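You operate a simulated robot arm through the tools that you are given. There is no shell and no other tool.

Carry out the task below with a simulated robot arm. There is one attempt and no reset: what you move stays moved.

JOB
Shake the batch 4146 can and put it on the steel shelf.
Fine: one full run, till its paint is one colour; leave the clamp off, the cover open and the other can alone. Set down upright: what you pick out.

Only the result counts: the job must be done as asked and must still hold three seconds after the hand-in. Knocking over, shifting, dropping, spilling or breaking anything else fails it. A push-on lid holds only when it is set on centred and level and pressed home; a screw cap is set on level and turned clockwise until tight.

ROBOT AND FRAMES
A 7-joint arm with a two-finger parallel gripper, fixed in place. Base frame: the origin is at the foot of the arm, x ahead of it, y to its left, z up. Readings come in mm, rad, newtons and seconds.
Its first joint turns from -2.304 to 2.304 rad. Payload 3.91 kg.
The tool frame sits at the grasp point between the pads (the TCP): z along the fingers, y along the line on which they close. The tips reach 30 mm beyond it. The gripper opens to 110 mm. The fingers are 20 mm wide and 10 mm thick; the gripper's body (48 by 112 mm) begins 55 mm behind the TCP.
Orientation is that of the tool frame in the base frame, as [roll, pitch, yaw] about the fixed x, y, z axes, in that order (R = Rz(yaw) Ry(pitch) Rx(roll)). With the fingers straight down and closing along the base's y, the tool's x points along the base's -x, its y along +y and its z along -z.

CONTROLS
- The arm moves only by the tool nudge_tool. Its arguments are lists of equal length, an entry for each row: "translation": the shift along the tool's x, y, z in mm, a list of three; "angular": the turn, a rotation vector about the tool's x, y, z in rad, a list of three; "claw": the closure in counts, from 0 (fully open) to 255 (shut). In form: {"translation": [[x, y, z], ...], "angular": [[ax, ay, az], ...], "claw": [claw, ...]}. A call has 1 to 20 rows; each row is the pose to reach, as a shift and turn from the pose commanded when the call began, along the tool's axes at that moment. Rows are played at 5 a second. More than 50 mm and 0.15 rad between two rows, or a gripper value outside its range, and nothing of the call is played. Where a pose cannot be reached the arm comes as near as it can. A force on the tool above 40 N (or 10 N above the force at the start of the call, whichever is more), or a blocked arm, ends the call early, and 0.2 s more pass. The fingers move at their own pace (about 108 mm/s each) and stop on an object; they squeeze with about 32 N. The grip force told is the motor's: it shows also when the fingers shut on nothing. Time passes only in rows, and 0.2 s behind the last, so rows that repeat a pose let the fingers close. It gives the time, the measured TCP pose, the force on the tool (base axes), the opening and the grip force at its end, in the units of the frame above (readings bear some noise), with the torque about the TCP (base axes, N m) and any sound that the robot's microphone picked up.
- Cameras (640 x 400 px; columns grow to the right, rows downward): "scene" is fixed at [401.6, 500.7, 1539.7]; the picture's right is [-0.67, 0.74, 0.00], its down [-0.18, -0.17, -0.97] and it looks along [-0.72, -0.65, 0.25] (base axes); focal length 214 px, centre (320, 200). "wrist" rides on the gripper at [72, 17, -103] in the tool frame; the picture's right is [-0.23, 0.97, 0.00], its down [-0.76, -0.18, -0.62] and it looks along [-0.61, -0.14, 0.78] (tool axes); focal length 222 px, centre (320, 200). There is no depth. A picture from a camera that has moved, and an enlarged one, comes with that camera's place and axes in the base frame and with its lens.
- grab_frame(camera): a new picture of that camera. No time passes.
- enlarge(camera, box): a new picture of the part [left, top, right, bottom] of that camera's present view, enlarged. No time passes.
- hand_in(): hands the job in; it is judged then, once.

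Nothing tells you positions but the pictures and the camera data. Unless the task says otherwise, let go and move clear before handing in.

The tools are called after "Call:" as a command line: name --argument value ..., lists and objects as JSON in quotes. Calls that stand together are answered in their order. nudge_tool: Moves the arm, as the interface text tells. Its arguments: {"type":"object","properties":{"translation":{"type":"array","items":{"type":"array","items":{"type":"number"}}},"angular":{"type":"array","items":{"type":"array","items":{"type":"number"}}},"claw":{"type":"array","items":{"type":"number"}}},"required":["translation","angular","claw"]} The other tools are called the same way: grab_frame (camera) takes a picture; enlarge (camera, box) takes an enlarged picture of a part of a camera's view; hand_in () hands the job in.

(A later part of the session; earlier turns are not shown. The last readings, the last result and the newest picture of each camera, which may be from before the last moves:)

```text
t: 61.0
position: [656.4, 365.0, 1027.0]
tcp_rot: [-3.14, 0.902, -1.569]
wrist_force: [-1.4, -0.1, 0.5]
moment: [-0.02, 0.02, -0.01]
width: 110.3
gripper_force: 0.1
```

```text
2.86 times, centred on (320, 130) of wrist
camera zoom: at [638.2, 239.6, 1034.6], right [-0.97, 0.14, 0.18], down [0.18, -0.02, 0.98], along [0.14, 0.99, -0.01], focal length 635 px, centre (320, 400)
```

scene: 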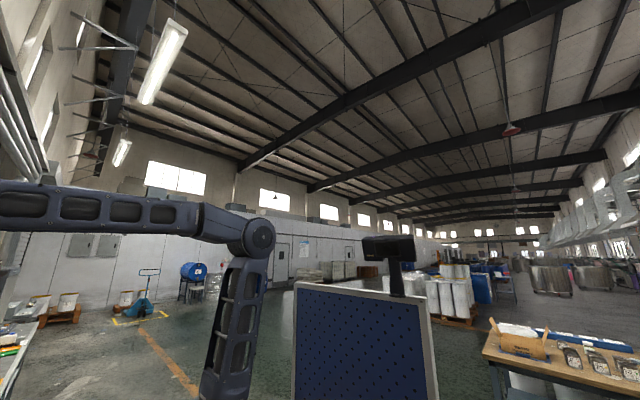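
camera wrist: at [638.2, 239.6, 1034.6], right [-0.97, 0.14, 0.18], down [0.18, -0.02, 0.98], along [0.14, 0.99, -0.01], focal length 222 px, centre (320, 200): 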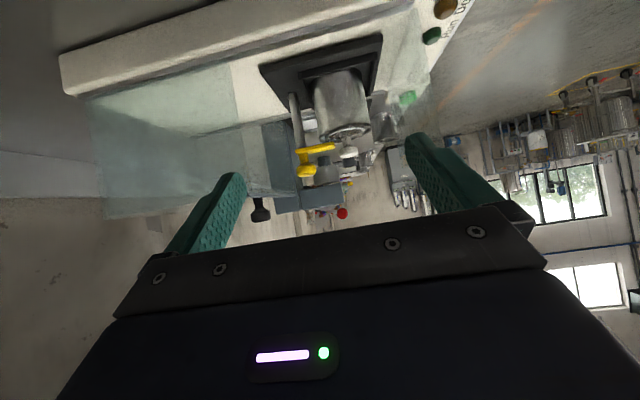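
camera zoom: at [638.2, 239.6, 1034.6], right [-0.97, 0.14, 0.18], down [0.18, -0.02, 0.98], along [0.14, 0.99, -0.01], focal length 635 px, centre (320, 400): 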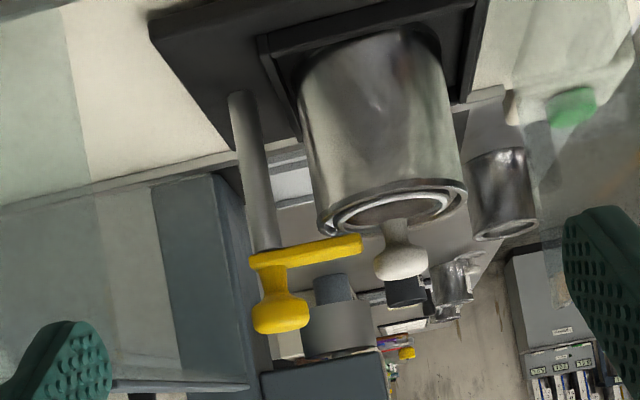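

The side view shows the bar at z≈968–977, apparently a few mm above the can's rim. I'll zoom further to judge whether it touches.

Call:
enlarge --camera "wrist" --box '[290, 130, 370, 185]'

Call:
enlarge --camera "wrist" --box '[280, 80, 400, 160]'

```text
7.27 times, centred on (330, 158) of wrist
camera zoom: at [638.2, 239.6, 1034.6], right [-0.97, 0.14, 0.18], down [0.18, -0.02, 0.98], along [0.14, 0.99, -0.01], focal length 1615 px, centre (247, 509)
```

zoom: 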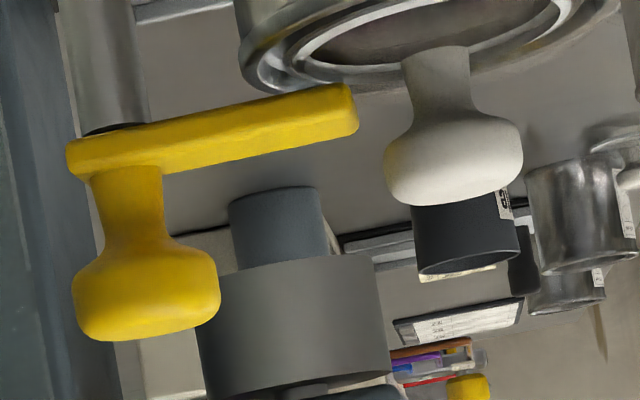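

```text
5.00 times, centred on (340, 120) of wrist
camera zoom: at [638.2, 239.6, 1034.6], right [-0.97, 0.14, 0.18], down [0.18, -0.02, 0.98], along [0.14, 0.99, -0.01], focal length 1111 px, centre (220, 600)
```

zoom: 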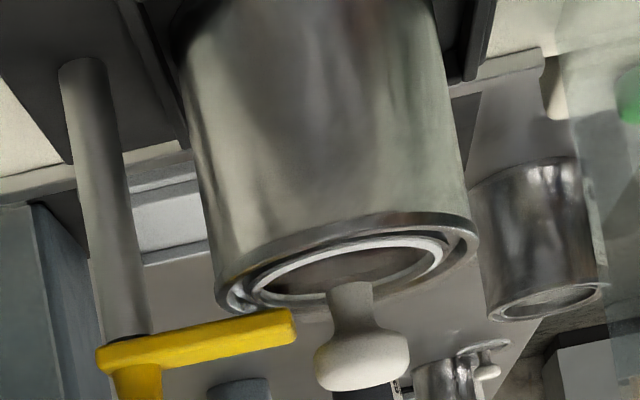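

There's a gap of roughly 4–6 mm between bar and rim, so the clamp may also need pressing down or turning to a stop. I'll go back above the knob, and gently probe it from above with closed fingers.

Call:
nudge_tool --translation '[[-13, 0, -10.4], [-26.1, 0, -20.7], [-39.2, 0, -31.1], [-52.2, 0, -41.5], [-65.3, 0, -51.8], [-78.3, 0, -62.2], [-78.3, 0, -62.2]]' --angular '[[0, 0.15, 0], [0, 0.3, 0], [0, 0.45, 0], [0, 0.6, 0], [0, 0.75, 0], [0, 0.9, 0], [0, 0.9, 0]]' --claw '[0, 0, 0, 0, 0, 0, 0]'

Call:
nudge_tool --translation '[[-12.3, -2.5, 0], [-24.6, -5.1, 0], [-36.9, -7.6, 0], [-49.2, -10.2, 0], [-61.5, -12.7, 0], [-73.8, -15.3, 0], [-86.1, -17.8, 0], [-98.4, -20.4, 0], [-110.7, -22.9, 0], [-123, -25.5, 0], [-135.3, -28, 0], [-135.3, -28, 0]]' --angular '[[0, 0, 0.143], [0, 0, 0.286], [0, 0, 0.428], [0, 0, 0.571], [0, 0, 0.714], [0, 0, 0.857], [0, 0, 1.0], [0, 0, 1.143], [0, 0, 1.286], [0, 0, 1.428], [0, 0, 1.571], [0, 0, 1.571]]' --claw '[100, 255, 255, 255, 255, 255, 255, 255, 255, 255, 255, 255]'

Call:
grab_frame --camera "wrist"

```text
t: 62.6
position: [655.9, 364.9, 1126.8]
tcp_rot: [-3.141, -0.001, -1.568]
wrist_force: [0.7, -0.1, -0.1]
moment: [0.0, -0.01, -0.04]
width: 110.0
gripper_force: 0.0
```

```text
t: 65.2
position: [683.1, 500.2, 1125.4]
tcp_rot: [3.141, -0.002, 3.142]
wrist_force: [0.5, -0.4, -0.9]
moment: [-0.01, -0.05, 0.0]
width: 0.1
gripper_force: 32.7
```

```text
taken
camera wrist: at [610.7, 517.5, 1230.5], right [0.23, 0.97, 0.0], down [0.76, -0.18, 0.62], along [0.61, -0.14, -0.78], focal length 222 px, centre (320, 200)
```

wrist: 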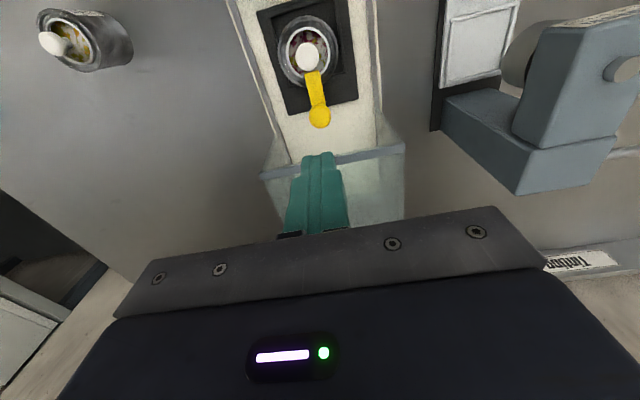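

Call:
nudge_tool --translation '[[-1, 0, 40], [-1, 0, 75], [-1, 0, 95], [-1, 0, 100], [-1, 0, 100]]' --angular '[[0, 0, 0], [0, 0, 0], [0, 0, 0], [0, 0, 0], [0, 0, 0]]' --claw '[255, 255, 255, 255, 255]'

Call:
nudge_tool --translation '[[0, 0, 1], [0, 0, 2], [0, 0, 2]]' --angular '[[0, 0, 0], [0, 0, 0], [0, 0, 0]]' --claw '[255, 255, 255]'

Call:
grab_frame --camera "wrist"

```text
t: 66.5
position: [684.4, 499.5, 1030.3]
tcp_rot: [3.136, 0.004, -3.14]
wrist_force: [-5.5, -1.4, 7.8]
moment: [-0.08, 0.23, 0.0]
width: 0.1
gripper_force: 31.8
stopped in row 5: the force on the tool passed its limit at 42 N (the readings are from after the stop); the commanded pose is now the measured one
```

```text
t: 67.3
position: [685.0, 500.8, 1028.8]
tcp_rot: [3.134, 0.006, -3.14]
wrist_force: [-6.8, 0.0, 35.0]
moment: [-0.09, 0.51, -0.03]
width: 0.0
gripper_force: 31.9
```

```text
taken
camera wrist: at [611.0, 516.8, 1133.7], right [0.23, 0.97, 0.01], down [0.76, -0.18, 0.63], along [0.61, -0.14, -0.78], focal length 222 px, centre (320, 200)
```

wrist: 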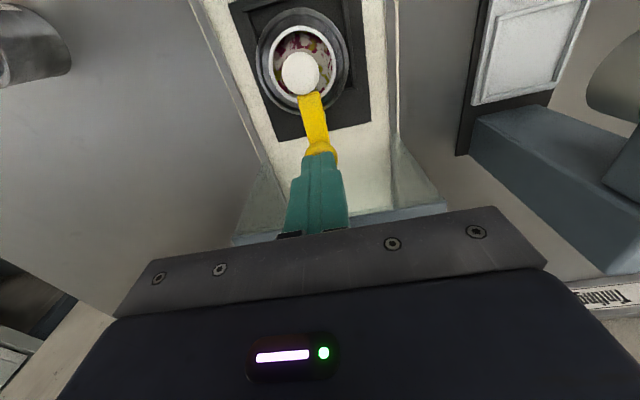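

The knob is rigid under 35–40 N, so it doesn't press down: the clamp is a pure swing. I'll check if the swing has reached its stop by regripping the knob and feeling for resistance slightly further.

Call:
nudge_tool --translation '[[0, 0, -15], [0, 0, -40], [0, 0, -40], [0, 0, -40], [0, 0, -40]]' --angular '[[0.007, -0.006, 0], [0.007, -0.006, 0], [0.007, -0.006, 0], [0.007, -0.006, 0], [0.007, -0.006, 0]]' --claw '[255, 255, 162, 162, 162]'

Call:
enlarge --camera "wrist" --box '[240, 40, 400, 180]'

```text
t: 68.5
position: [685.4, 502.2, 1069.1]
tcp_rot: [-3.138, 0.012, 3.142]
wrist_force: [-0.7, 0.3, 0.2]
moment: [-0.01, -0.01, -0.01]
width: 40.3
gripper_force: 0.0
```

```text
2.86 times, centred on (320, 110) of wrist
camera zoom: at [610.8, 518.5, 1171.4], right [0.23, 0.97, 0.0], down [0.76, -0.17, 0.63], along [0.61, -0.14, -0.78], focal length 635 px, centre (320, 457)
```

zoom: 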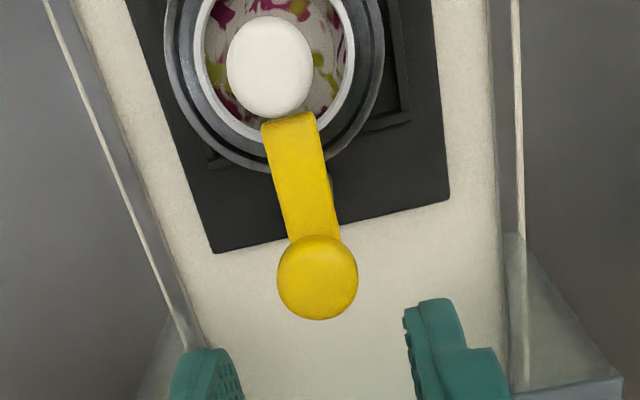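

Call:
nudge_tool --translation '[[0, -1.2, 25], [0, -1.2, 50], [0, -1.2, 62], [0, -1.2, 62]]' --angular '[[-0.003, 0.012, 0], [-0.003, 0.012, 0], [-0.003, 0.012, 0], [-0.003, 0.012, 0]]' --claw '[162, 162, 162, 162]'

Call:
nudge_tool --translation '[[0, 0, 0], [0, 0, 0], [0, 0, 0]]' --angular '[[0, 0, 0], [0, 0, 0], [0, 0, 0]]' --claw '[255, 255, 255]'

```text
t: 69.5
position: [685.2, 500.3, 1004.9]
tcp_rot: [3.141, -0.001, -3.141]
wrist_force: [-1.1, 0.0, 1.3]
moment: [-0.01, 0.0, 0.06]
width: 40.5
gripper_force: 0.1
```

```text
t: 70.3
position: [685.3, 500.6, 1006.0]
tcp_rot: [-3.141, -0.001, -3.141]
wrist_force: [-0.4, -0.2, -1.2]
moment: [0.6, -0.11, 0.01]
width: 23.6
gripper_force: 45.4
```

Gripped again. Turning slightly further clockwise to feel for the stop.

Call:
nudge_tool --translation '[[0, 0, 0], [0, 0, 0], [0, 0, 0], [0, 0, 0]]' --angular '[[0, 0, 0.04], [0, 0, 0.08], [0, 0, 0.12], [0, 0, 0.12]]' --claw '[255, 255, 255, 255]'

Call:
enlarge --camera "wrist" --box '[240, 50, 400, 190]'

```text
t: 71.3
position: [684.9, 500.2, 1005.4]
tcp_rot: [3.141, -0.002, 3.023]
wrist_force: [-1.2, 1.0, -1.7]
moment: [0.66, 0.19, 0.19]
width: 23.5
gripper_force: 44.9
```

```text
2.86 times, centred on (320, 120) of wrist
camera zoom: at [615.2, 525.1, 1109.9], right [0.34, 0.94, 0.0], down [0.74, -0.27, 0.62], along [0.58, -0.21, -0.78], focal length 635 px, centre (320, 429)
```

zoom: 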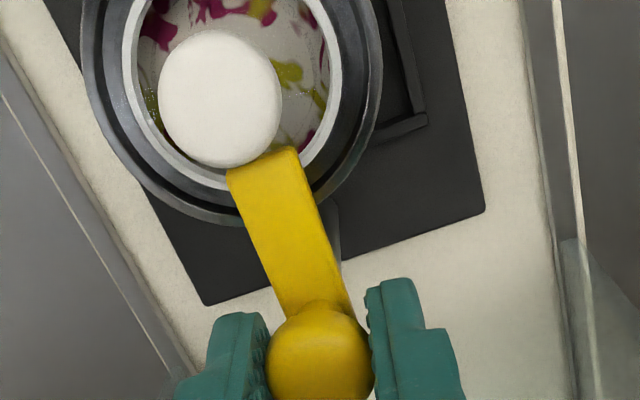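

The bar stayed put while the fingers slipped (torque rose), so the clamp is at its 90° stop – fully on. I'll release, rise, and rotate back to head for the hood knob.

Call:
nudge_tool --translation '[[0, 0, 0], [0, 0, 0], [0, 0, 0], [0, 0, -40], [0, 0, -80], [0, 0, -110], [0, 0, -110]]' --angular '[[0, 0, 0], [0, 0, 0], [0, 0, 0], [0, 0, 0], [0, 0, -0.06], [0, 0, -0.12], [0, 0, -0.12]]' --claw '[162, 162, 162, 162, 162, 162, 162]'

Call:
grab_frame --camera "wrist"

Call:
enlarge --camera "wrist" --box '[230, 60, 430, 220]'

```text
t: 73.0
position: [687.0, 499.3, 1115.1]
tcp_rot: [-3.141, -0.002, -3.14]
wrist_force: [-0.5, -0.1, -0.8]
moment: [0.02, 0.04, -0.01]
width: 40.3
gripper_force: 0.0
```

```text
taken
camera wrist: at [614.2, 516.6, 1219.5], right [0.23, 0.97, 0.0], down [0.76, -0.18, 0.62], along [0.61, -0.14, -0.78], focal length 222 px, centre (320, 200)
```

wrist: 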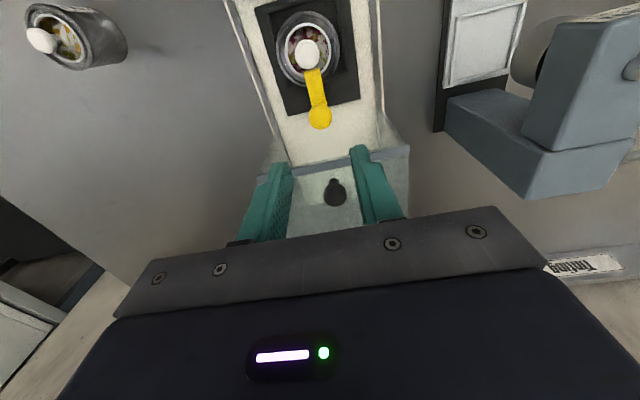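

```text
2.50 times, centred on (330, 140) of wrist
camera zoom: at [614.2, 516.6, 1219.5], right [0.23, 0.97, 0.0], down [0.76, -0.18, 0.62], along [0.61, -0.14, -0.78], focal length 555 px, centre (295, 350)
```

zoom: 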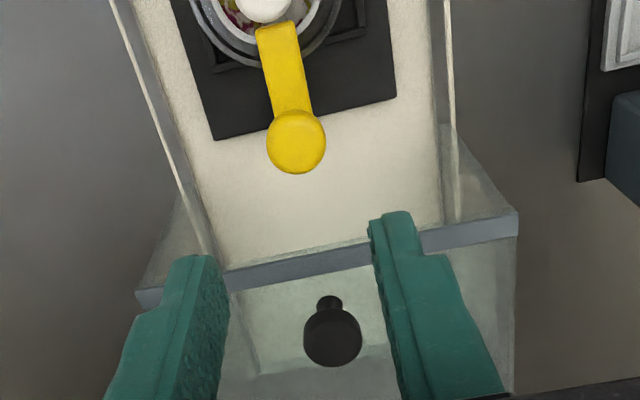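

The clamp is set. The hood's black knob is at about (751, 500), top z≈1040, hood top ≈1012. I'll move above it.

Call:
nudge_tool --translation '[[-25, 0, 0], [-50, 0, 0], [-65, 0.5, 15], [-65, 0.5, 30], [-65, 0.5, 30]]' --angular '[[0, 0, 0], [0, 0, 0], [0, 0, 0], [0, 0, 0], [0, 0, 0]]' --claw '[162, 162, 162, 162, 162]'

Call:
grab_frame --camera "wrist"

Call:
enlarge --camera "wrist" --box '[230, 80, 430, 240]'

```text
t: 74.2
position: [751.1, 500.5, 1086.1]
tcp_rot: [3.14, -0.003, -3.14]
wrist_force: [0.0, -0.6, 0.2]
moment: [-0.02, 0.02, -0.02]
width: 40.2
gripper_force: 0.2
```

```text
taken
camera wrist: at [678.5, 517.3, 1191.0], right [0.23, 0.97, 0.0], down [0.76, -0.18, 0.62], along [0.61, -0.14, -0.78], focal length 222 px, centre (320, 200)
```

wrist: 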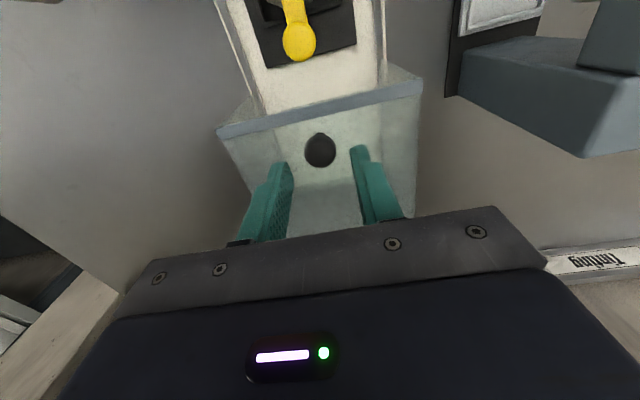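

```text
2.50 times, centred on (330, 160) of wrist
camera zoom: at [678.5, 517.3, 1191.0], right [0.23, 0.97, 0.0], down [0.76, -0.18, 0.62], along [0.61, -0.14, -0.78], focal length 555 px, centre (295, 300)
```

zoom: 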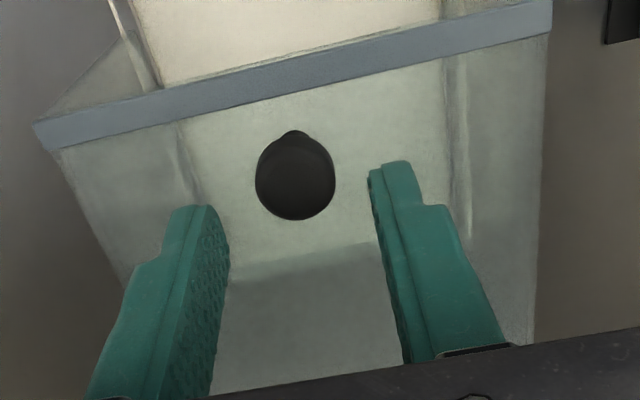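

The knob is centred between the fingers at (750, 501). I'll descend to grip it with the fingertips just above the hood top.

Call:
nudge_tool --translation '[[0, 0, 15], [0, 0, 28], [0, 0, 34], [0, 0, 34]]' --angular '[[0, 0, 0], [0, 0, 0], [0, 0, 0], [0, 0, 0]]' --claw '[162, 162, 162, 162]'

Call:
enlarge --camera "wrist" --box '[230, 80, 430, 240]'

```text
t: 75.2
position: [749.9, 500.8, 1051.0]
tcp_rot: [-3.141, -0.002, -3.139]
wrist_force: [0.4, 0.2, 0.3]
moment: [0.0, -0.02, -0.01]
width: 40.2
gripper_force: 0.1
```

```text
2.50 times, centred on (330, 160) of wrist
camera zoom: at [677.6, 517.3, 1155.3], right [0.23, 0.97, 0.0], down [0.76, -0.18, 0.62], along [0.61, -0.14, -0.78], focal length 555 px, centre (295, 300)
```

zoom: 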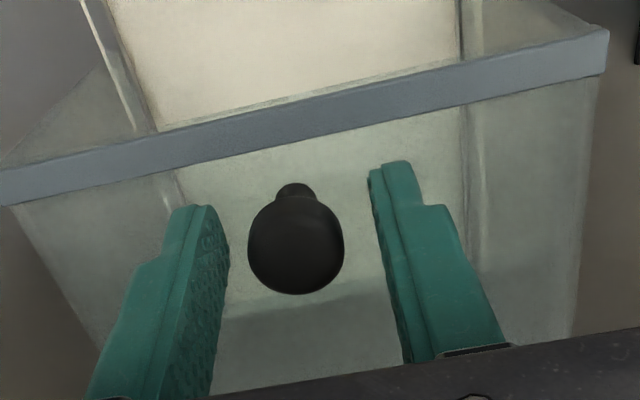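

Call:
nudge_tool --translation '[[0, 0, 1], [0, 0, 1], [0, 0, 1], [0, 0, 1]]' --angular '[[0, 0, 0], [0, 0, 0], [0, 0, 0], [0, 0, 0]]' --claw '[162, 255, 255, 255]'

```text
t: 76.2
position: [749.8, 500.8, 1049.8]
tcp_rot: [-3.141, -0.001, -3.139]
wrist_force: [-0.3, 5.6, 0.0]
moment: [-0.42, -0.17, 0.03]
width: 23.7
gripper_force: 44.7
```

Gripped the hood knob. I'll pull it toward the robot (−x), starting gently.

Call:
nudge_tool --translation '[[6, 0, 0], [14, 0, 0], [22, 0, 0], [30, 0, 0], [30, 0, 0]]' --angular '[[0, 0, 0], [0, 0, 0], [0, 0, 0], [0, 0, 0], [0, 0, 0]]' --claw '[255, 255, 255, 255, 255]'

Call:
grab_frame --camera "wrist"

```text
t: 77.3
position: [720.9, 500.2, 1050.6]
tcp_rot: [3.141, -0.002, -3.139]
wrist_force: [0.3, -0.3, -2.2]
moment: [0.54, 0.14, 0.04]
width: 23.8
gripper_force: 44.7
```

```text
taken
camera wrist: at [647.5, 517.2, 1154.8], right [0.23, 0.97, 0.0], down [0.76, -0.18, 0.62], along [0.6, -0.14, -0.78], focal length 222 px, centre (320, 200)
```

wrist: 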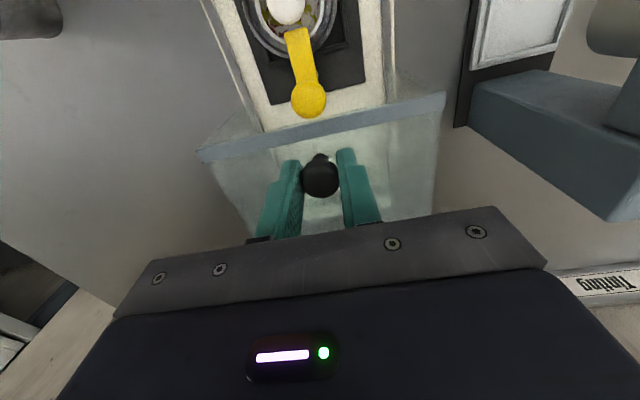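

The hood slides freely. I'll continue to pull it closed.

Call:
nudge_tool --translation '[[15, 0, 0], [30, 0, 0], [45, 0, 0], [60, 0, 0], [75, 0, 0], [90, 0, 0], [105, 0, 0], [115, 0, 0], [115, 0, 0]]' --angular '[[0, 0, 0], [0, 0, 0], [0, 0, 0], [0, 0, 0], [0, 0, 0], [0, 0, 0], [0, 0, 0], [0, 0, 0], [0, 0, 0]]' --claw '[255, 255, 255, 255, 255, 255, 255, 255, 255]'

Call:
grab_frame --camera "wrist"

Call:
enlarge --camera "wrist" --box '[200, 0, 440, 180]'

```text
t: 79.3
position: [604.2, 502.1, 1050.9]
tcp_rot: [3.141, -0.002, -3.14]
wrist_force: [-1.1, 25.5, -0.6]
moment: [0.06, 0.8, 0.11]
width: 23.7
gripper_force: 44.7
```

```text
taken
camera wrist: at [532.1, 517.0, 1154.8], right [0.22, 0.97, 0.0], down [0.76, -0.18, 0.62], along [0.61, -0.14, -0.78], focal length 222 px, centre (320, 200)
```

wrist: 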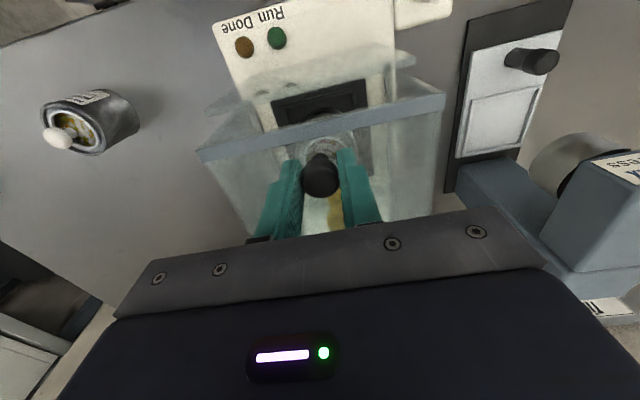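

```text
2.22 times, centred on (320, 90) of wrist
camera zoom: at [532.1, 517.0, 1154.8], right [0.22, 0.97, 0.0], down [0.76, -0.18, 0.62], along [0.61, -0.14, -0.78], focal length 494 px, centre (320, 444)
```

zoom: 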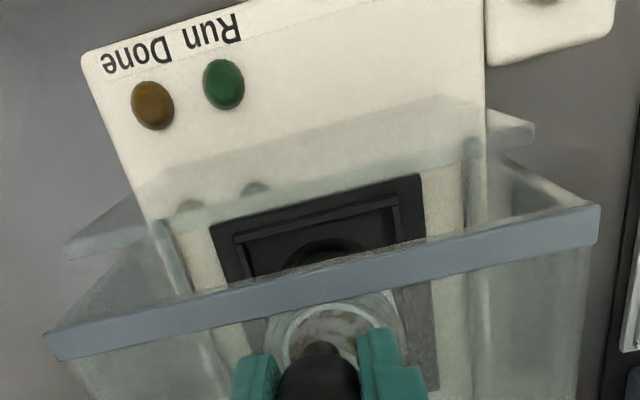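

The hood is nearly closed; a lateral force of 25 N shows the track drifts slightly to +y. I'll shift +2 mm in y and continue in small steps.

Call:
nudge_tool --translation '[[0, 1, 0], [0, 2, 0], [0, 2, 0]]' --angular '[[0, 0, 0], [0, 0, 0], [0, 0, 0]]' --claw '[255, 255, 255]'

Call:
nudge_tool --translation '[[5, 0.1, 0], [10, 0.2, 0], [15, 0.3, 0], [15, 0.3, 0]]' --angular '[[0, 0, 0], [0, 0, 0], [0, 0, 0], [0, 0, 0]]' --claw '[255, 255, 255, 255]'

Call:
enlarge --camera "wrist" --box '[200, 0, 440, 180]'

```text
t: 80.2
position: [606.3, 500.2, 1049.7]
tcp_rot: [-3.138, -0.004, 3.141]
wrist_force: [0.0, -0.6, -1.9]
moment: [0.54, -0.68, -0.1]
width: 23.6
gripper_force: 45.0
```

```text
t: 81.2
position: [589.8, 500.1, 1050.4]
tcp_rot: [-3.142, -0.001, 3.141]
wrist_force: [-0.4, -27.5, 6.9]
moment: [-0.14, 0.32, -0.16]
width: 24.0
gripper_force: 45.2
```

```text
2.22 times, centred on (320, 90) of wrist
camera zoom: at [517.8, 517.3, 1154.8], right [0.23, 0.97, 0.0], down [0.76, -0.18, 0.62], along [0.61, -0.14, -0.78], focal length 494 px, centre (320, 444)
```

zoom: 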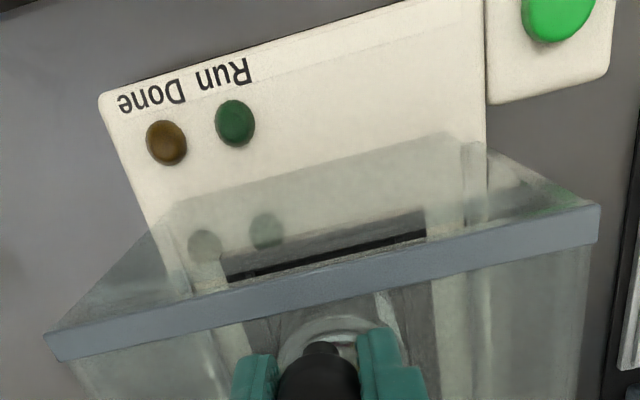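

Call:
nudge_tool --translation '[[0, -1.2, 0], [0, -1.2, 0]]' --angular '[[0, 0, 0], [0, 0, 0]]' --claw '[255, 255]'

Call:
nudge_tool --translation '[[4, 0, 0], [8, 0, 0], [8, 0, 0]]' --angular '[[0, 0, 0], [0, 0, 0], [0, 0, 0]]' --claw '[255, 255, 255]'

Call:
enlarge --camera "wrist" --box '[200, 0, 440, 180]'

```text
t: 81.8
position: [591.0, 500.0, 1050.8]
tcp_rot: [3.14, -0.002, -3.14]
wrist_force: [5.1, -18.0, 6.5]
moment: [-1.02, 0.31, -0.09]
width: 23.5
gripper_force: 44.7
```

```text
t: 82.5
position: [584.3, 499.5, 1049.4]
tcp_rot: [3.14, -0.001, 3.141]
wrist_force: [35.0, -9.7, 2.6]
moment: [-0.88, -0.91, -0.01]
width: 23.8
gripper_force: 45.0
```

```text
2.22 times, centred on (320, 90) of wrist
camera zoom: at [511.5, 517.3, 1154.2], right [0.23, 0.97, 0.0], down [0.76, -0.18, 0.62], along [0.61, -0.14, -0.78], focal length 494 px, centre (320, 444)
```

zoom: 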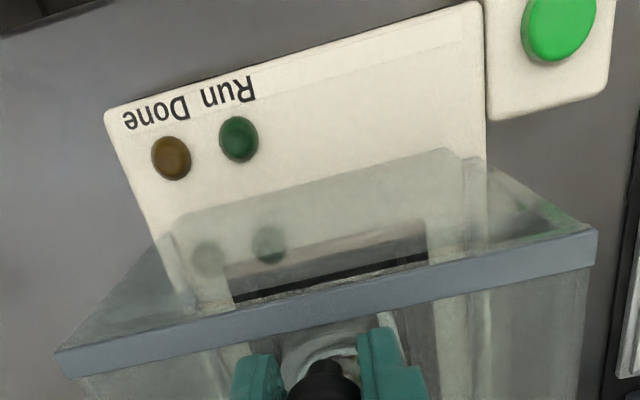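

The hood reached its stop (35 N at TCP x≈584): it's closed. I'll relieve the push, open the fingers and rise.

Call:
nudge_tool --translation '[[-1.8, 0.5, 0], [-1.8, 0.5, 0], [-1.8, 0.5, 0], [-1.8, 0.5, 0], [-1.8, 0.5, -30], [-1.8, 0.5, -75], [-1.8, 0.5, -110], [-1.8, 0.5, -110]]' --angular '[[0, 0, 0], [0, 0, 0], [0, 0, 0], [0, 0, 0], [0, 0, 0], [0, 0, 0], [0, 0, 0], [0, 0, 0]]' --claw '[255, 162, 162, 162, 162, 162, 162, 162]'

Call:
grab_frame --camera "wrist"

Call:
enlarge --camera "wrist" --box '[200, 0, 440, 180]'

```text
t: 84.3
position: [587.3, 502.3, 1162.2]
tcp_rot: [3.14, 0.0, -3.141]
wrist_force: [-0.4, 0.2, -0.1]
moment: [0.0, -0.03, -0.01]
width: 40.1
gripper_force: 0.1
```

```text
taken
camera wrist: at [514.2, 517.7, 1265.3], right [0.23, 0.97, 0.0], down [0.76, -0.18, 0.62], along [0.61, -0.14, -0.78], focal length 222 px, centre (320, 200)
```

wrist: 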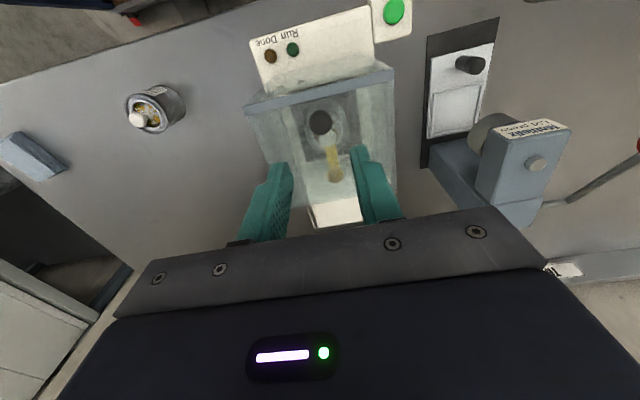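

```text
2.22 times, centred on (320, 90) of wrist
camera zoom: at [514.2, 517.7, 1265.3], right [0.23, 0.97, 0.0], down [0.76, -0.18, 0.62], along [0.61, -0.14, -0.78], focal length 494 px, centre (320, 444)
```

zoom: 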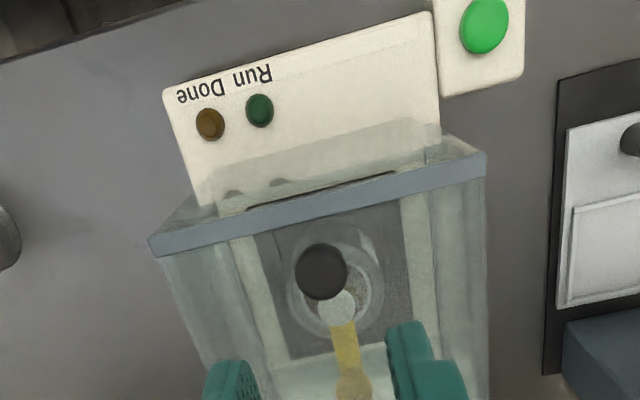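

The hood is closed over the clamped can. Next: the Start button at about (524, 611). I'll move above it with closed fingers, slightly in front (x≈519, y≈614) to keep the gripper body clear of the front pane.

Call:
nudge_tool --translation '[[17, 28, 0], [34, 57, 0], [51, 85, 0], [67, 113, 0], [67, 113, 0]]' --angular '[[0, 0, 0], [0, 0, 0], [0, 0, 0], [0, 0, 0], [0, 0, 0]]' --claw '[255, 255, 255, 255, 255]'

Call:
grab_frame --camera "wrist"

```text
t: 85.5
position: [518.2, 614.0, 1160.2]
tcp_rot: [-3.14, -0.001, -3.141]
wrist_force: [0.4, 0.5, 1.0]
moment: [-0.01, 0.01, 0.01]
width: 0.1
gripper_force: 32.4
```

```text
taken
camera wrist: at [445.4, 630.5, 1264.4], right [0.23, 0.97, 0.0], down [0.76, -0.18, 0.62], along [0.61, -0.14, -0.78], focal length 222 px, centre (320, 200)
```

wrist: 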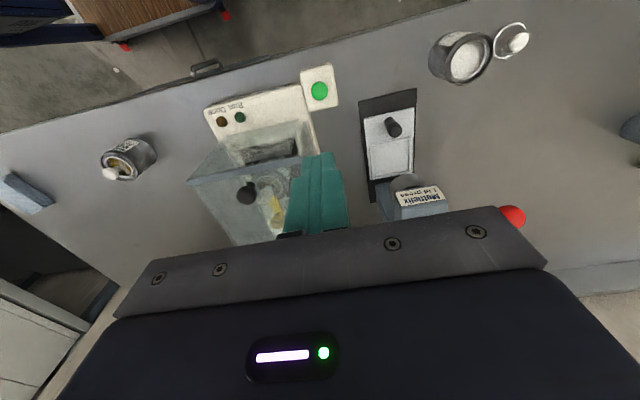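

Call:
nudge_tool --translation '[[-1, -1, 45], [-1, -1, 90], [-1, -1, 135], [-1, -1, 175], [-1, -1, 205], [-1, -1, 212], [-1, -1, 212]]' --angular '[[0, 0, 0], [0, 0, 0], [0, 0, 0], [0, 0, 0], [0, 0, 0], [0, 0, 0], [0, 0, 0]]' --claw '[255, 255, 255, 255, 255, 255, 255]'

Call:
grab_frame --camera "wrist"

Call:
enlarge --camera "wrist" --box '[200, 60, 440, 240]'

```text
t: 87.2
position: [518.7, 614.1, 947.9]
tcp_rot: [-3.14, -0.002, -3.139]
wrist_force: [-0.5, -0.7, 0.1]
moment: [0.0, -0.01, 0.0]
width: 0.0
gripper_force: 32.0
```

```text
taken
camera wrist: at [444.9, 630.0, 1052.8], right [0.23, 0.97, 0.0], down [0.76, -0.18, 0.62], along [0.61, -0.14, -0.78], focal length 222 px, centre (320, 200)
```

wrist: 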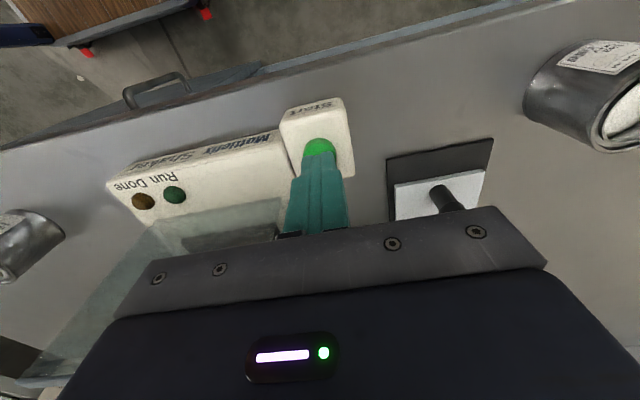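

```text
2.22 times, centred on (320, 150) of wrist
camera zoom: at [444.9, 630.0, 1052.8], right [0.23, 0.97, 0.0], down [0.76, -0.18, 0.62], along [0.61, -0.14, -0.78], focal length 494 px, centre (320, 311)
```

zoom: 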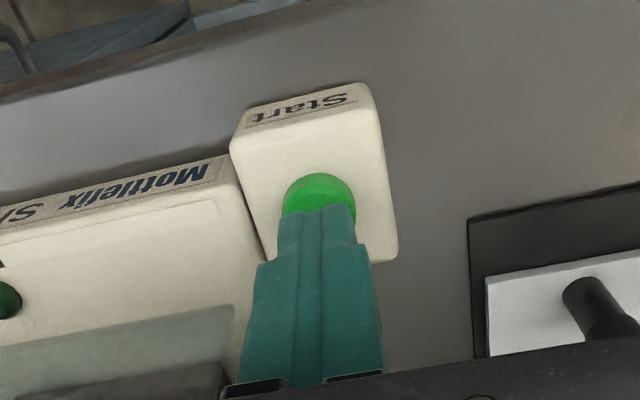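

The fingertips are over the green button and both indicator lights are in view. I'll lower in small steps until it clicks.

Call:
nudge_tool --translation '[[0, 0, 4], [0, 0, 8], [0, 0, 11], [0, 0, 11]]' --angular '[[0, 0, 0], [0, 0, 0], [0, 0, 0], [0, 0, 0]]' --claw '[255, 255, 255, 255]'

Call:
nudge_tool --translation '[[0, 0, 1.5], [0, 0, 3], [0, 0, 3]]' --angular '[[0, 0, 0], [0, 0, 0], [0, 0, 0]]' --claw '[255, 255, 255]'

```text
t: 88.2
position: [517.5, 612.9, 936.5]
tcp_rot: [-3.141, -0.001, -3.14]
wrist_force: [-0.2, -0.1, -0.2]
moment: [0.04, -0.01, 0.0]
width: 0.1
gripper_force: 32.1
```

```text
t: 89.0
position: [517.6, 612.9, 933.2]
tcp_rot: [3.141, -0.001, -3.14]
wrist_force: [-1.5, 0.0, -1.2]
moment: [-0.06, -0.01, 0.01]
width: 0.0
gripper_force: 31.8
```

Call:
nudge_tool --translation '[[0, 0, 1.5], [0, 0, 3], [0, 0, 3]]' --angular '[[0, 0, 0], [0, 0, 0], [0, 0, 0]]' --claw '[255, 255, 255]'

Call:
enlarge --camera "wrist" --box '[80, 60, 400, 260]'

```text
t: 89.8
position: [518.9, 613.9, 931.1]
tcp_rot: [3.14, -0.002, -3.139]
wrist_force: [0.2, 0.2, 0.0]
moment: [0.03, -0.04, 0.0]
width: 0.0
gripper_force: 32.1
```

```text
2.00 times, centred on (240, 160) of wrist
camera zoom: at [445.7, 630.0, 1035.8], right [0.23, 0.97, 0.0], down [0.76, -0.18, 0.62], along [0.61, -0.14, -0.78], focal length 444 px, centre (480, 280)
```

zoom: 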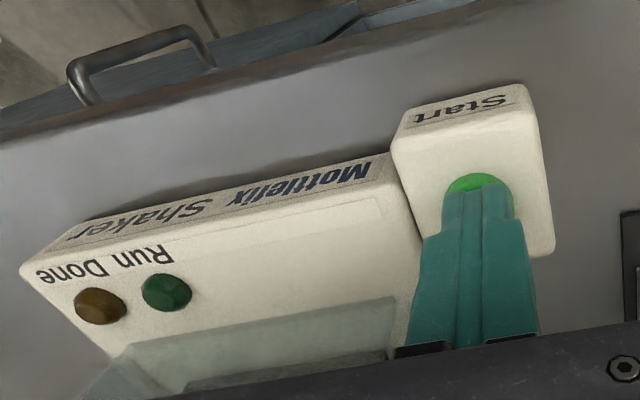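

Call:
nudge_tool --translation '[[0, 0, 1], [0, 0, 2], [0, 0, 2]]' --angular '[[0, 0, 0], [0, 0, 0], [0, 0, 0]]' --claw '[255, 255, 255]'

Call:
nudge_tool --translation '[[0, 0, 1], [0, 0, 2], [0, 0, 2]]' --angular '[[0, 0, 0], [0, 0, 0], [0, 0, 0]]' --claw '[255, 255, 255]'

```text
t: 90.5
position: [517.1, 612.4, 929.7]
tcp_rot: [-3.141, -0.002, -3.14]
wrist_force: [0.3, -0.7, 0.8]
moment: [-0.01, -0.06, -0.03]
width: 0.1
gripper_force: 32.5
```

```text
t: 91.3
position: [518.1, 612.5, 926.4]
tcp_rot: [3.141, -0.002, -3.14]
wrist_force: [-0.5, -1.0, 2.9]
moment: [0.0, -0.04, 0.0]
width: 0.0
gripper_force: 32.6
heard: click
```

A click was heard. Checking the lights.

Call:
enlarge --camera "wrist" --box '[80, 60, 400, 260]'

```text
2.00 times, centred on (240, 160) of wrist
camera zoom: at [445.3, 629.7, 1031.5], right [0.23, 0.97, 0.0], down [0.76, -0.18, 0.62], along [0.61, -0.14, -0.78], focal length 444 px, centre (480, 280)
```

zoom: 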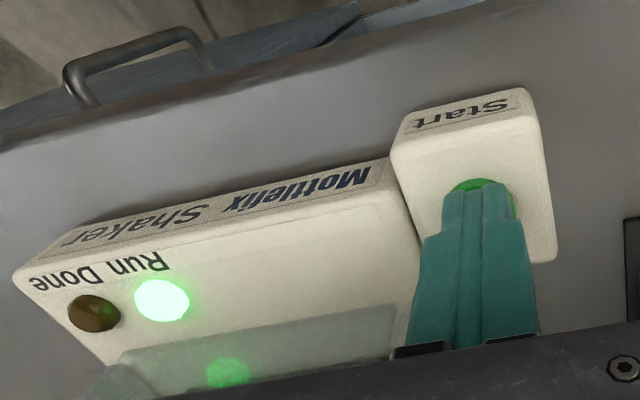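

The Run light is on – the machine is running. I'll lift off the button and wait, watching the lights.

Call:
nudge_tool --translation '[[0, 0, -6], [0, 0, -20], [0, 0, -60], [0, 0, -105], [0, 0, -150], [0, 0, -180], [0, 0, -180], [0, 0, -180]]' --angular '[[0, 0, 0], [0, 0, 0], [0, 0, 0], [0, 0, 0], [0, 0, 0], [0, 0, 0], [0, 0, 0], [0, 0, 0]]' --claw '[255, 255, 255, 255, 255, 255, 255, 255]'

Call:
grab_frame --camera "wrist"

Call:
enlarge --camera "wrist" --box '[170, 70, 350, 250]'

```text
t: 93.2
position: [519.3, 614.1, 1107.0]
tcp_rot: [3.141, -0.002, -3.141]
wrist_force: [0.9, -0.7, -0.5]
moment: [0.01, 0.0, 0.01]
width: 0.1
gripper_force: 31.6
```

```text
taken
camera wrist: at [446.2, 631.0, 1211.3], right [0.23, 0.97, 0.0], down [0.76, -0.18, 0.62], along [0.61, -0.14, -0.78], focal length 222 px, centre (320, 200)
```

wrist: 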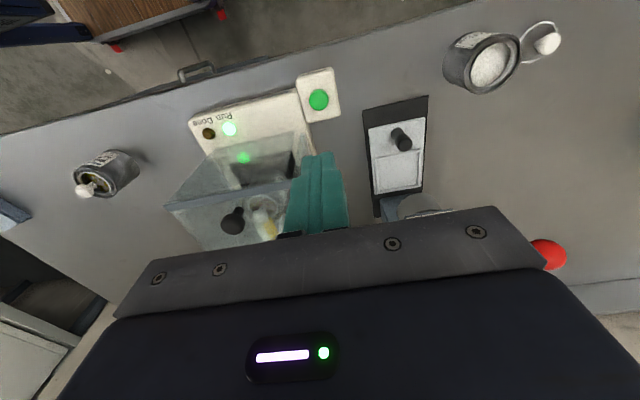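

```text
2.22 times, centred on (260, 160) of wrist
camera zoom: at [446.2, 631.0, 1211.3], right [0.23, 0.97, 0.0], down [0.76, -0.18, 0.62], along [0.61, -0.14, -0.78], focal length 494 px, centre (453, 289)
```

zoom: 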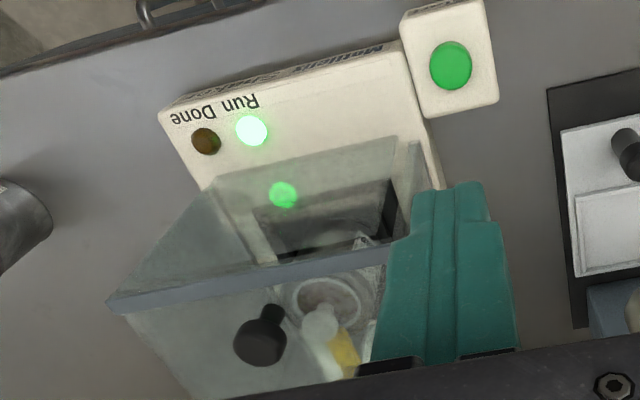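

Running. I'll move back to an observing pose above the shaker and wait for Done.

Call:
nudge_tool --translation '[[0, 0, -25], [0, 0, -53], [-17, -28, -53], [-34, -57, -53], [-51, -85, -53], [-68, -113, -53], [-68, -113, -53], [-68, -113, -53], [-68, -113, -53], [-68, -113, -53], [-68, -113, -53], [-68, -113, -53], [-68, -113, -53], [-68, -113, -53], [-68, -113, -53], [-68, -113, -53], [-68, -113, -53], [-68, -113, -53], [-68, -113, -53], [-68, -113, -53]]' --angular '[[0, 0, 0], [0, 0, 0], [0, 0, 0], [0, 0, 0], [0, 0, 0], [0, 0, 0], [0, 0, 0], [0, 0, 0], [0, 0, 0], [0, 0, 0], [0, 0, 0], [0, 0, 0], [0, 0, 0], [0, 0, 0], [0, 0, 0], [0, 0, 0], [0, 0, 0], [0, 0, 0], [0, 0, 0], [0, 0, 0]]' --claw '[255, 255, 255, 162, 162, 162, 162, 162, 162, 162, 162, 162, 162, 162, 162, 162, 162, 162, 162, 162]'

Call:
enlarge --camera "wrist" --box '[200, 0, 440, 180]'

```text
t: 97.3
position: [587.3, 500.2, 1160.8]
tcp_rot: [-3.141, -0.001, -3.139]
wrist_force: [-0.5, -1.0, -0.8]
moment: [0.03, 0.02, 0.01]
width: 40.0
gripper_force: 0.0
```

```text
2.22 times, centred on (320, 90) of wrist
camera zoom: at [513.7, 516.7, 1264.9], right [0.23, 0.97, 0.0], down [0.76, -0.18, 0.62], along [0.61, -0.14, -0.78], focal length 494 px, centre (320, 444)
```

zoom: 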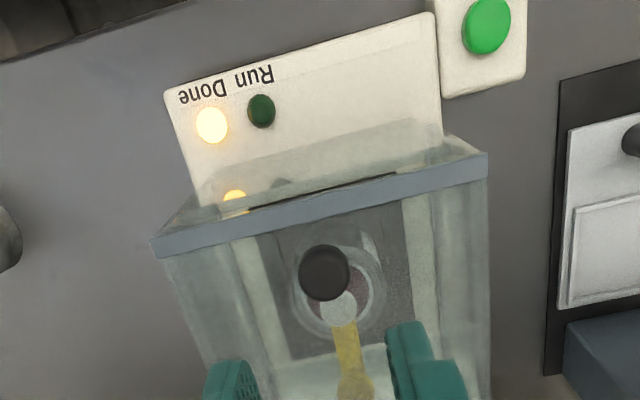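

The Done light is lit. I'll zoom to see whether the paint is one colour.

Call:
enlarge --camera "wrist" --box '[290, 90, 370, 170]'

```text
5.00 times, centred on (330, 130) of wrist
camera zoom: at [513.7, 516.7, 1264.9], right [0.23, 0.97, 0.0], down [0.76, -0.18, 0.62], along [0.61, -0.14, -0.78], focal length 1111 px, centre (270, 550)
```

zoom: 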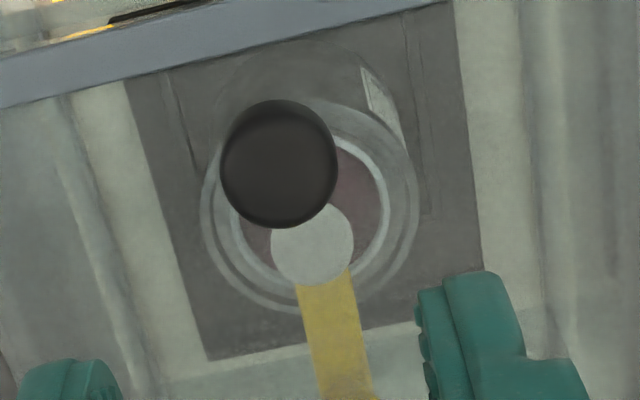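

Paint now looks uniform. I'll come down over the hood knob again to open the cover.

Call:
nudge_tool --translation '[[0, 0, 40], [0, 0, 75], [0, 0, 75]]' --angular '[[0, 0, 0], [0, 0, 0], [0, 0, 0]]' --claw '[162, 162, 162]'

Call:
enlarge --camera "wrist" --box '[230, 80, 430, 240]'

```text
t: 98.2
position: [586.7, 500.1, 1084.3]
tcp_rot: [-3.14, -0.002, -3.14]
wrist_force: [-0.1, -0.1, 0.3]
moment: [0.03, 0.01, 0.01]
width: 40.3
gripper_force: 0.2
```

```text
2.50 times, centred on (330, 160) of wrist
camera zoom: at [513.2, 516.7, 1188.4], right [0.23, 0.97, 0.0], down [0.76, -0.18, 0.62], along [0.61, -0.14, -0.78], focal length 555 px, centre (295, 300)
```

zoom: 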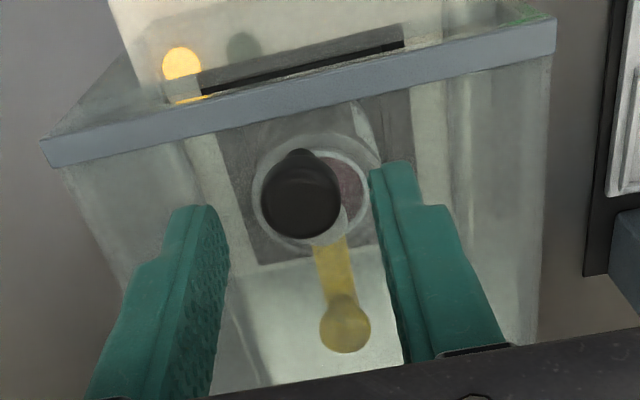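

Call:
nudge_tool --translation '[[-3.5, 0.3, 10], [-3.5, 0.3, 25], [-3.5, 0.3, 34], [-3.5, 0.3, 34], [-3.5, 0.3, 34], [-3.5, 0.3, 34], [-3.5, 0.3, 34]]' --angular '[[0, 0, 0], [0, 0, 0], [0, 0, 0], [0, 0, 0], [0, 0, 0], [0, 0, 0], [0, 0, 0]]' --claw '[162, 162, 162, 162, 255, 255, 255]'

Call:
enlarge --camera "wrist" --box '[230, 80, 430, 240]'

```text
t: 99.8
position: [589.4, 499.8, 1050.8]
tcp_rot: [-3.14, -0.002, 3.141]
wrist_force: [0.3, -16.8, -3.2]
moment: [0.13, -0.64, -0.12]
width: 23.5
gripper_force: 44.9
```

```text
2.50 times, centred on (330, 160) of wrist
camera zoom: at [517.1, 517.3, 1155.5], right [0.23, 0.97, 0.0], down [0.76, -0.18, 0.62], along [0.6, -0.14, -0.78], focal length 555 px, centre (295, 300)
```

zoom: 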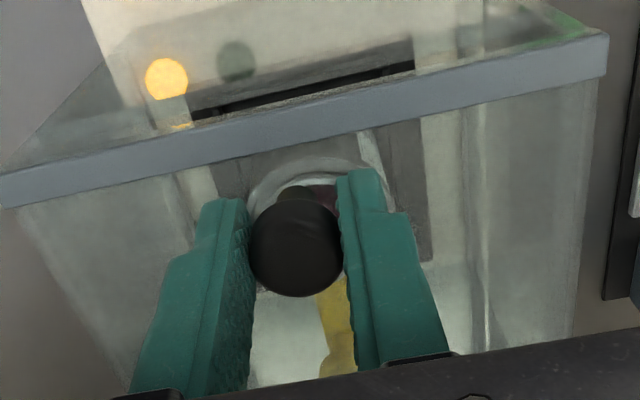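

Gripped. I'll relieve the sideways force and slide the hood back open (+x).

Call:
nudge_tool --translation '[[0, -1.2, 0], [-10, -1.2, 0], [-25, -1.2, 0], [-40, -1.2, 0], [-55, -1.2, 0], [-70, -1.2, 0], [-85, -1.2, 0], [-100, -1.2, 0], [-115, -1.2, 0], [-130, -1.2, 0], [-145, -1.2, 0], [-152, -1.2, 0], [-152, -1.2, 0]]' --angular '[[0, 0, 0], [0, 0, 0], [0, 0, 0], [0, 0, 0], [0, 0, 0], [0, 0, 0], [0, 0, 0], [0, 0, 0], [0, 0, 0], [0, 0, 0], [0, 0, 0], [0, 0, 0], [0, 0, 0]]' --claw '[255, 255, 255, 255, 255, 255, 255, 255, 255, 255, 255, 255, 255]'

```text
t: 102.5
position: [742.4, 501.6, 1051.6]
tcp_rot: [3.141, -0.001, -3.14]
wrist_force: [1.0, 25.1, 4.5]
moment: [0.12, 0.14, 0.05]
width: 23.6
gripper_force: 45.1
```

Call:
nudge_tool --translation '[[0, 1.7, 0], [-4, 1.7, 0], [-8, 1.7, 0], [-8, 1.7, 0]]' --angular '[[0, 0, 0], [0, 0, 0], [0, 0, 0], [0, 0, 0]]' --claw '[255, 255, 255, 255]'

Call:
grab_frame --camera "wrist"

```text
t: 103.5
position: [749.7, 500.3, 1051.5]
tcp_rot: [-3.141, -0.004, 3.142]
wrist_force: [-14.6, -9.7, 15.2]
moment: [0.18, 0.62, -0.03]
width: 23.5
gripper_force: 45.0
```

```text
taken
camera wrist: at [676.9, 517.4, 1155.6], right [0.23, 0.97, 0.0], down [0.76, -0.18, 0.62], along [0.6, -0.14, -0.78], focal length 222 px, centre (320, 200)
```

wrist: 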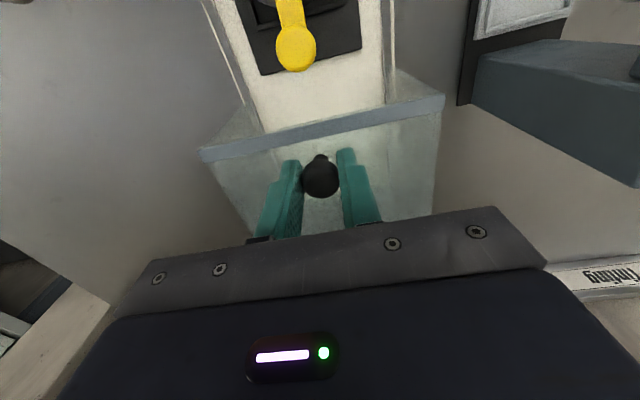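

The hood is back at its open stop (−15 N at x≈750). I'll let go, rise, and move over the clamp knob.

Call:
nudge_tool --translation '[[0.6, -0.6, -0.5], [0.6, -0.6, -0.5], [0.6, -0.6, -0.5], [0.6, -0.6, -0.5], [0.6, -0.6, -35], [0.6, -0.6, -65], [25, -0.6, -65], [45, -0.6, -65], [64, -0.6, -65], [64, -0.6, -65]]' --angular '[[0, 0, 0], [0, 0, 0], [0, 0, 0], [0, 0, 0], [0, 0, 0], [0, 0, 0], [0, 0, 0], [0, 0, 0], [0, 0, 0], [0, 0, 0]]' --claw '[255, 162, 162, 162, 162, 162, 162, 162, 162, 162]'

Call:
grab_frame --camera "wrist"

Call:
enlarge --camera "wrist" --box '[230, 20, 410, 180]'

```text
t: 105.8
position: [684.7, 500.3, 1116.5]
tcp_rot: [3.141, -0.003, -3.141]
wrist_force: [0.0, 0.6, 0.1]
moment: [0.03, 0.0, 0.04]
width: 40.1
gripper_force: 0.0
```

```text
taken
camera wrist: at [612.7, 516.6, 1220.9], right [0.23, 0.97, 0.0], down [0.76, -0.18, 0.62], along [0.61, -0.14, -0.78], focal length 222 px, centre (320, 200)
```

wrist: 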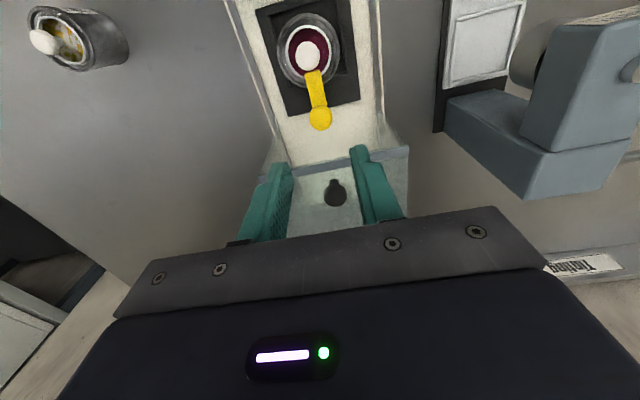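

```text
2.50 times, centred on (320, 100) of wrist
camera zoom: at [612.7, 516.6, 1220.9], right [0.23, 0.97, 0.0], down [0.76, -0.18, 0.62], along [0.61, -0.14, -0.78], focal length 555 px, centre (320, 450)
```

zoom: 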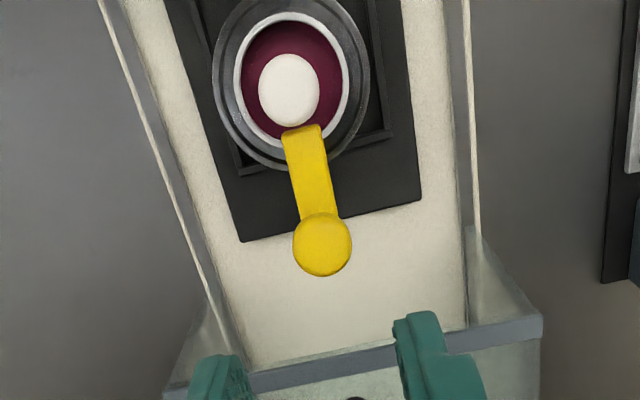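

The paint is one uniform colour now. Next I'll grip the clamp knob and swing the bar back to its parked position (−90°).

Call:
nudge_tool --translation '[[-0.6, 0, 40], [-0.6, 0, 80], [-0.6, 0, 105], [-0.6, 0, 110], [-0.6, 0, 110], [-0.6, 0, 110], [-0.6, 0, 110], [-0.6, 0, 110]]' --angular '[[0, 0, 0], [0, 0, 0], [0, 0, 0], [0, 0, 0], [0, 0, 0], [0, 0, 0], [0, 0, 0], [0, 0, 0]]' --claw '[162, 162, 162, 162, 162, 255, 255, 255]'

```text
t: 107.5
position: [686.6, 499.6, 1005.5]
tcp_rot: [-3.14, -0.001, -3.14]
wrist_force: [0.5, 1.2, -4.4]
moment: [0.61, -0.31, -0.03]
width: 23.5
gripper_force: 44.9
```

Call:
nudge_tool --translation '[[0, 0, 0], [0, 0, 0], [0, 0, 0], [0, 0, 0], [0, 0, 0], [0, 0, 0]]' --angular '[[0, 0, -0.1], [0, 0, -0.2], [0, 0, -0.3], [0, 0, -0.4], [0, 0, -0.5], [0, 0, -0.5]]' --claw '[255, 255, 255, 255, 255, 255]'

Call:
enlarge --camera "wrist" --box '[230, 50, 410, 190]'

```text
t: 109.0
position: [686.0, 500.0, 1005.4]
tcp_rot: [3.139, -0.004, -2.639]
wrist_force: [-4.2, 0.1, -1.5]
moment: [-0.3, -0.61, -0.05]
width: 23.2
gripper_force: 44.8
```

```text
2.86 times, centred on (320, 120) of wrist
camera zoom: at [614.3, 480.6, 1110.2], right [-0.27, 0.96, 0.0], down [0.75, 0.21, 0.62], along [0.6, 0.17, -0.78], focal length 635 px, centre (320, 429)
```

zoom: 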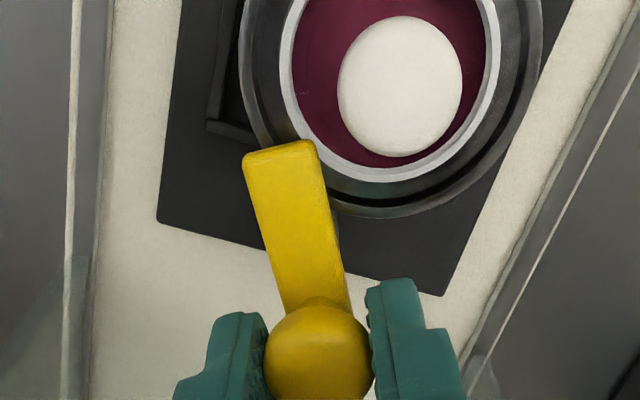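

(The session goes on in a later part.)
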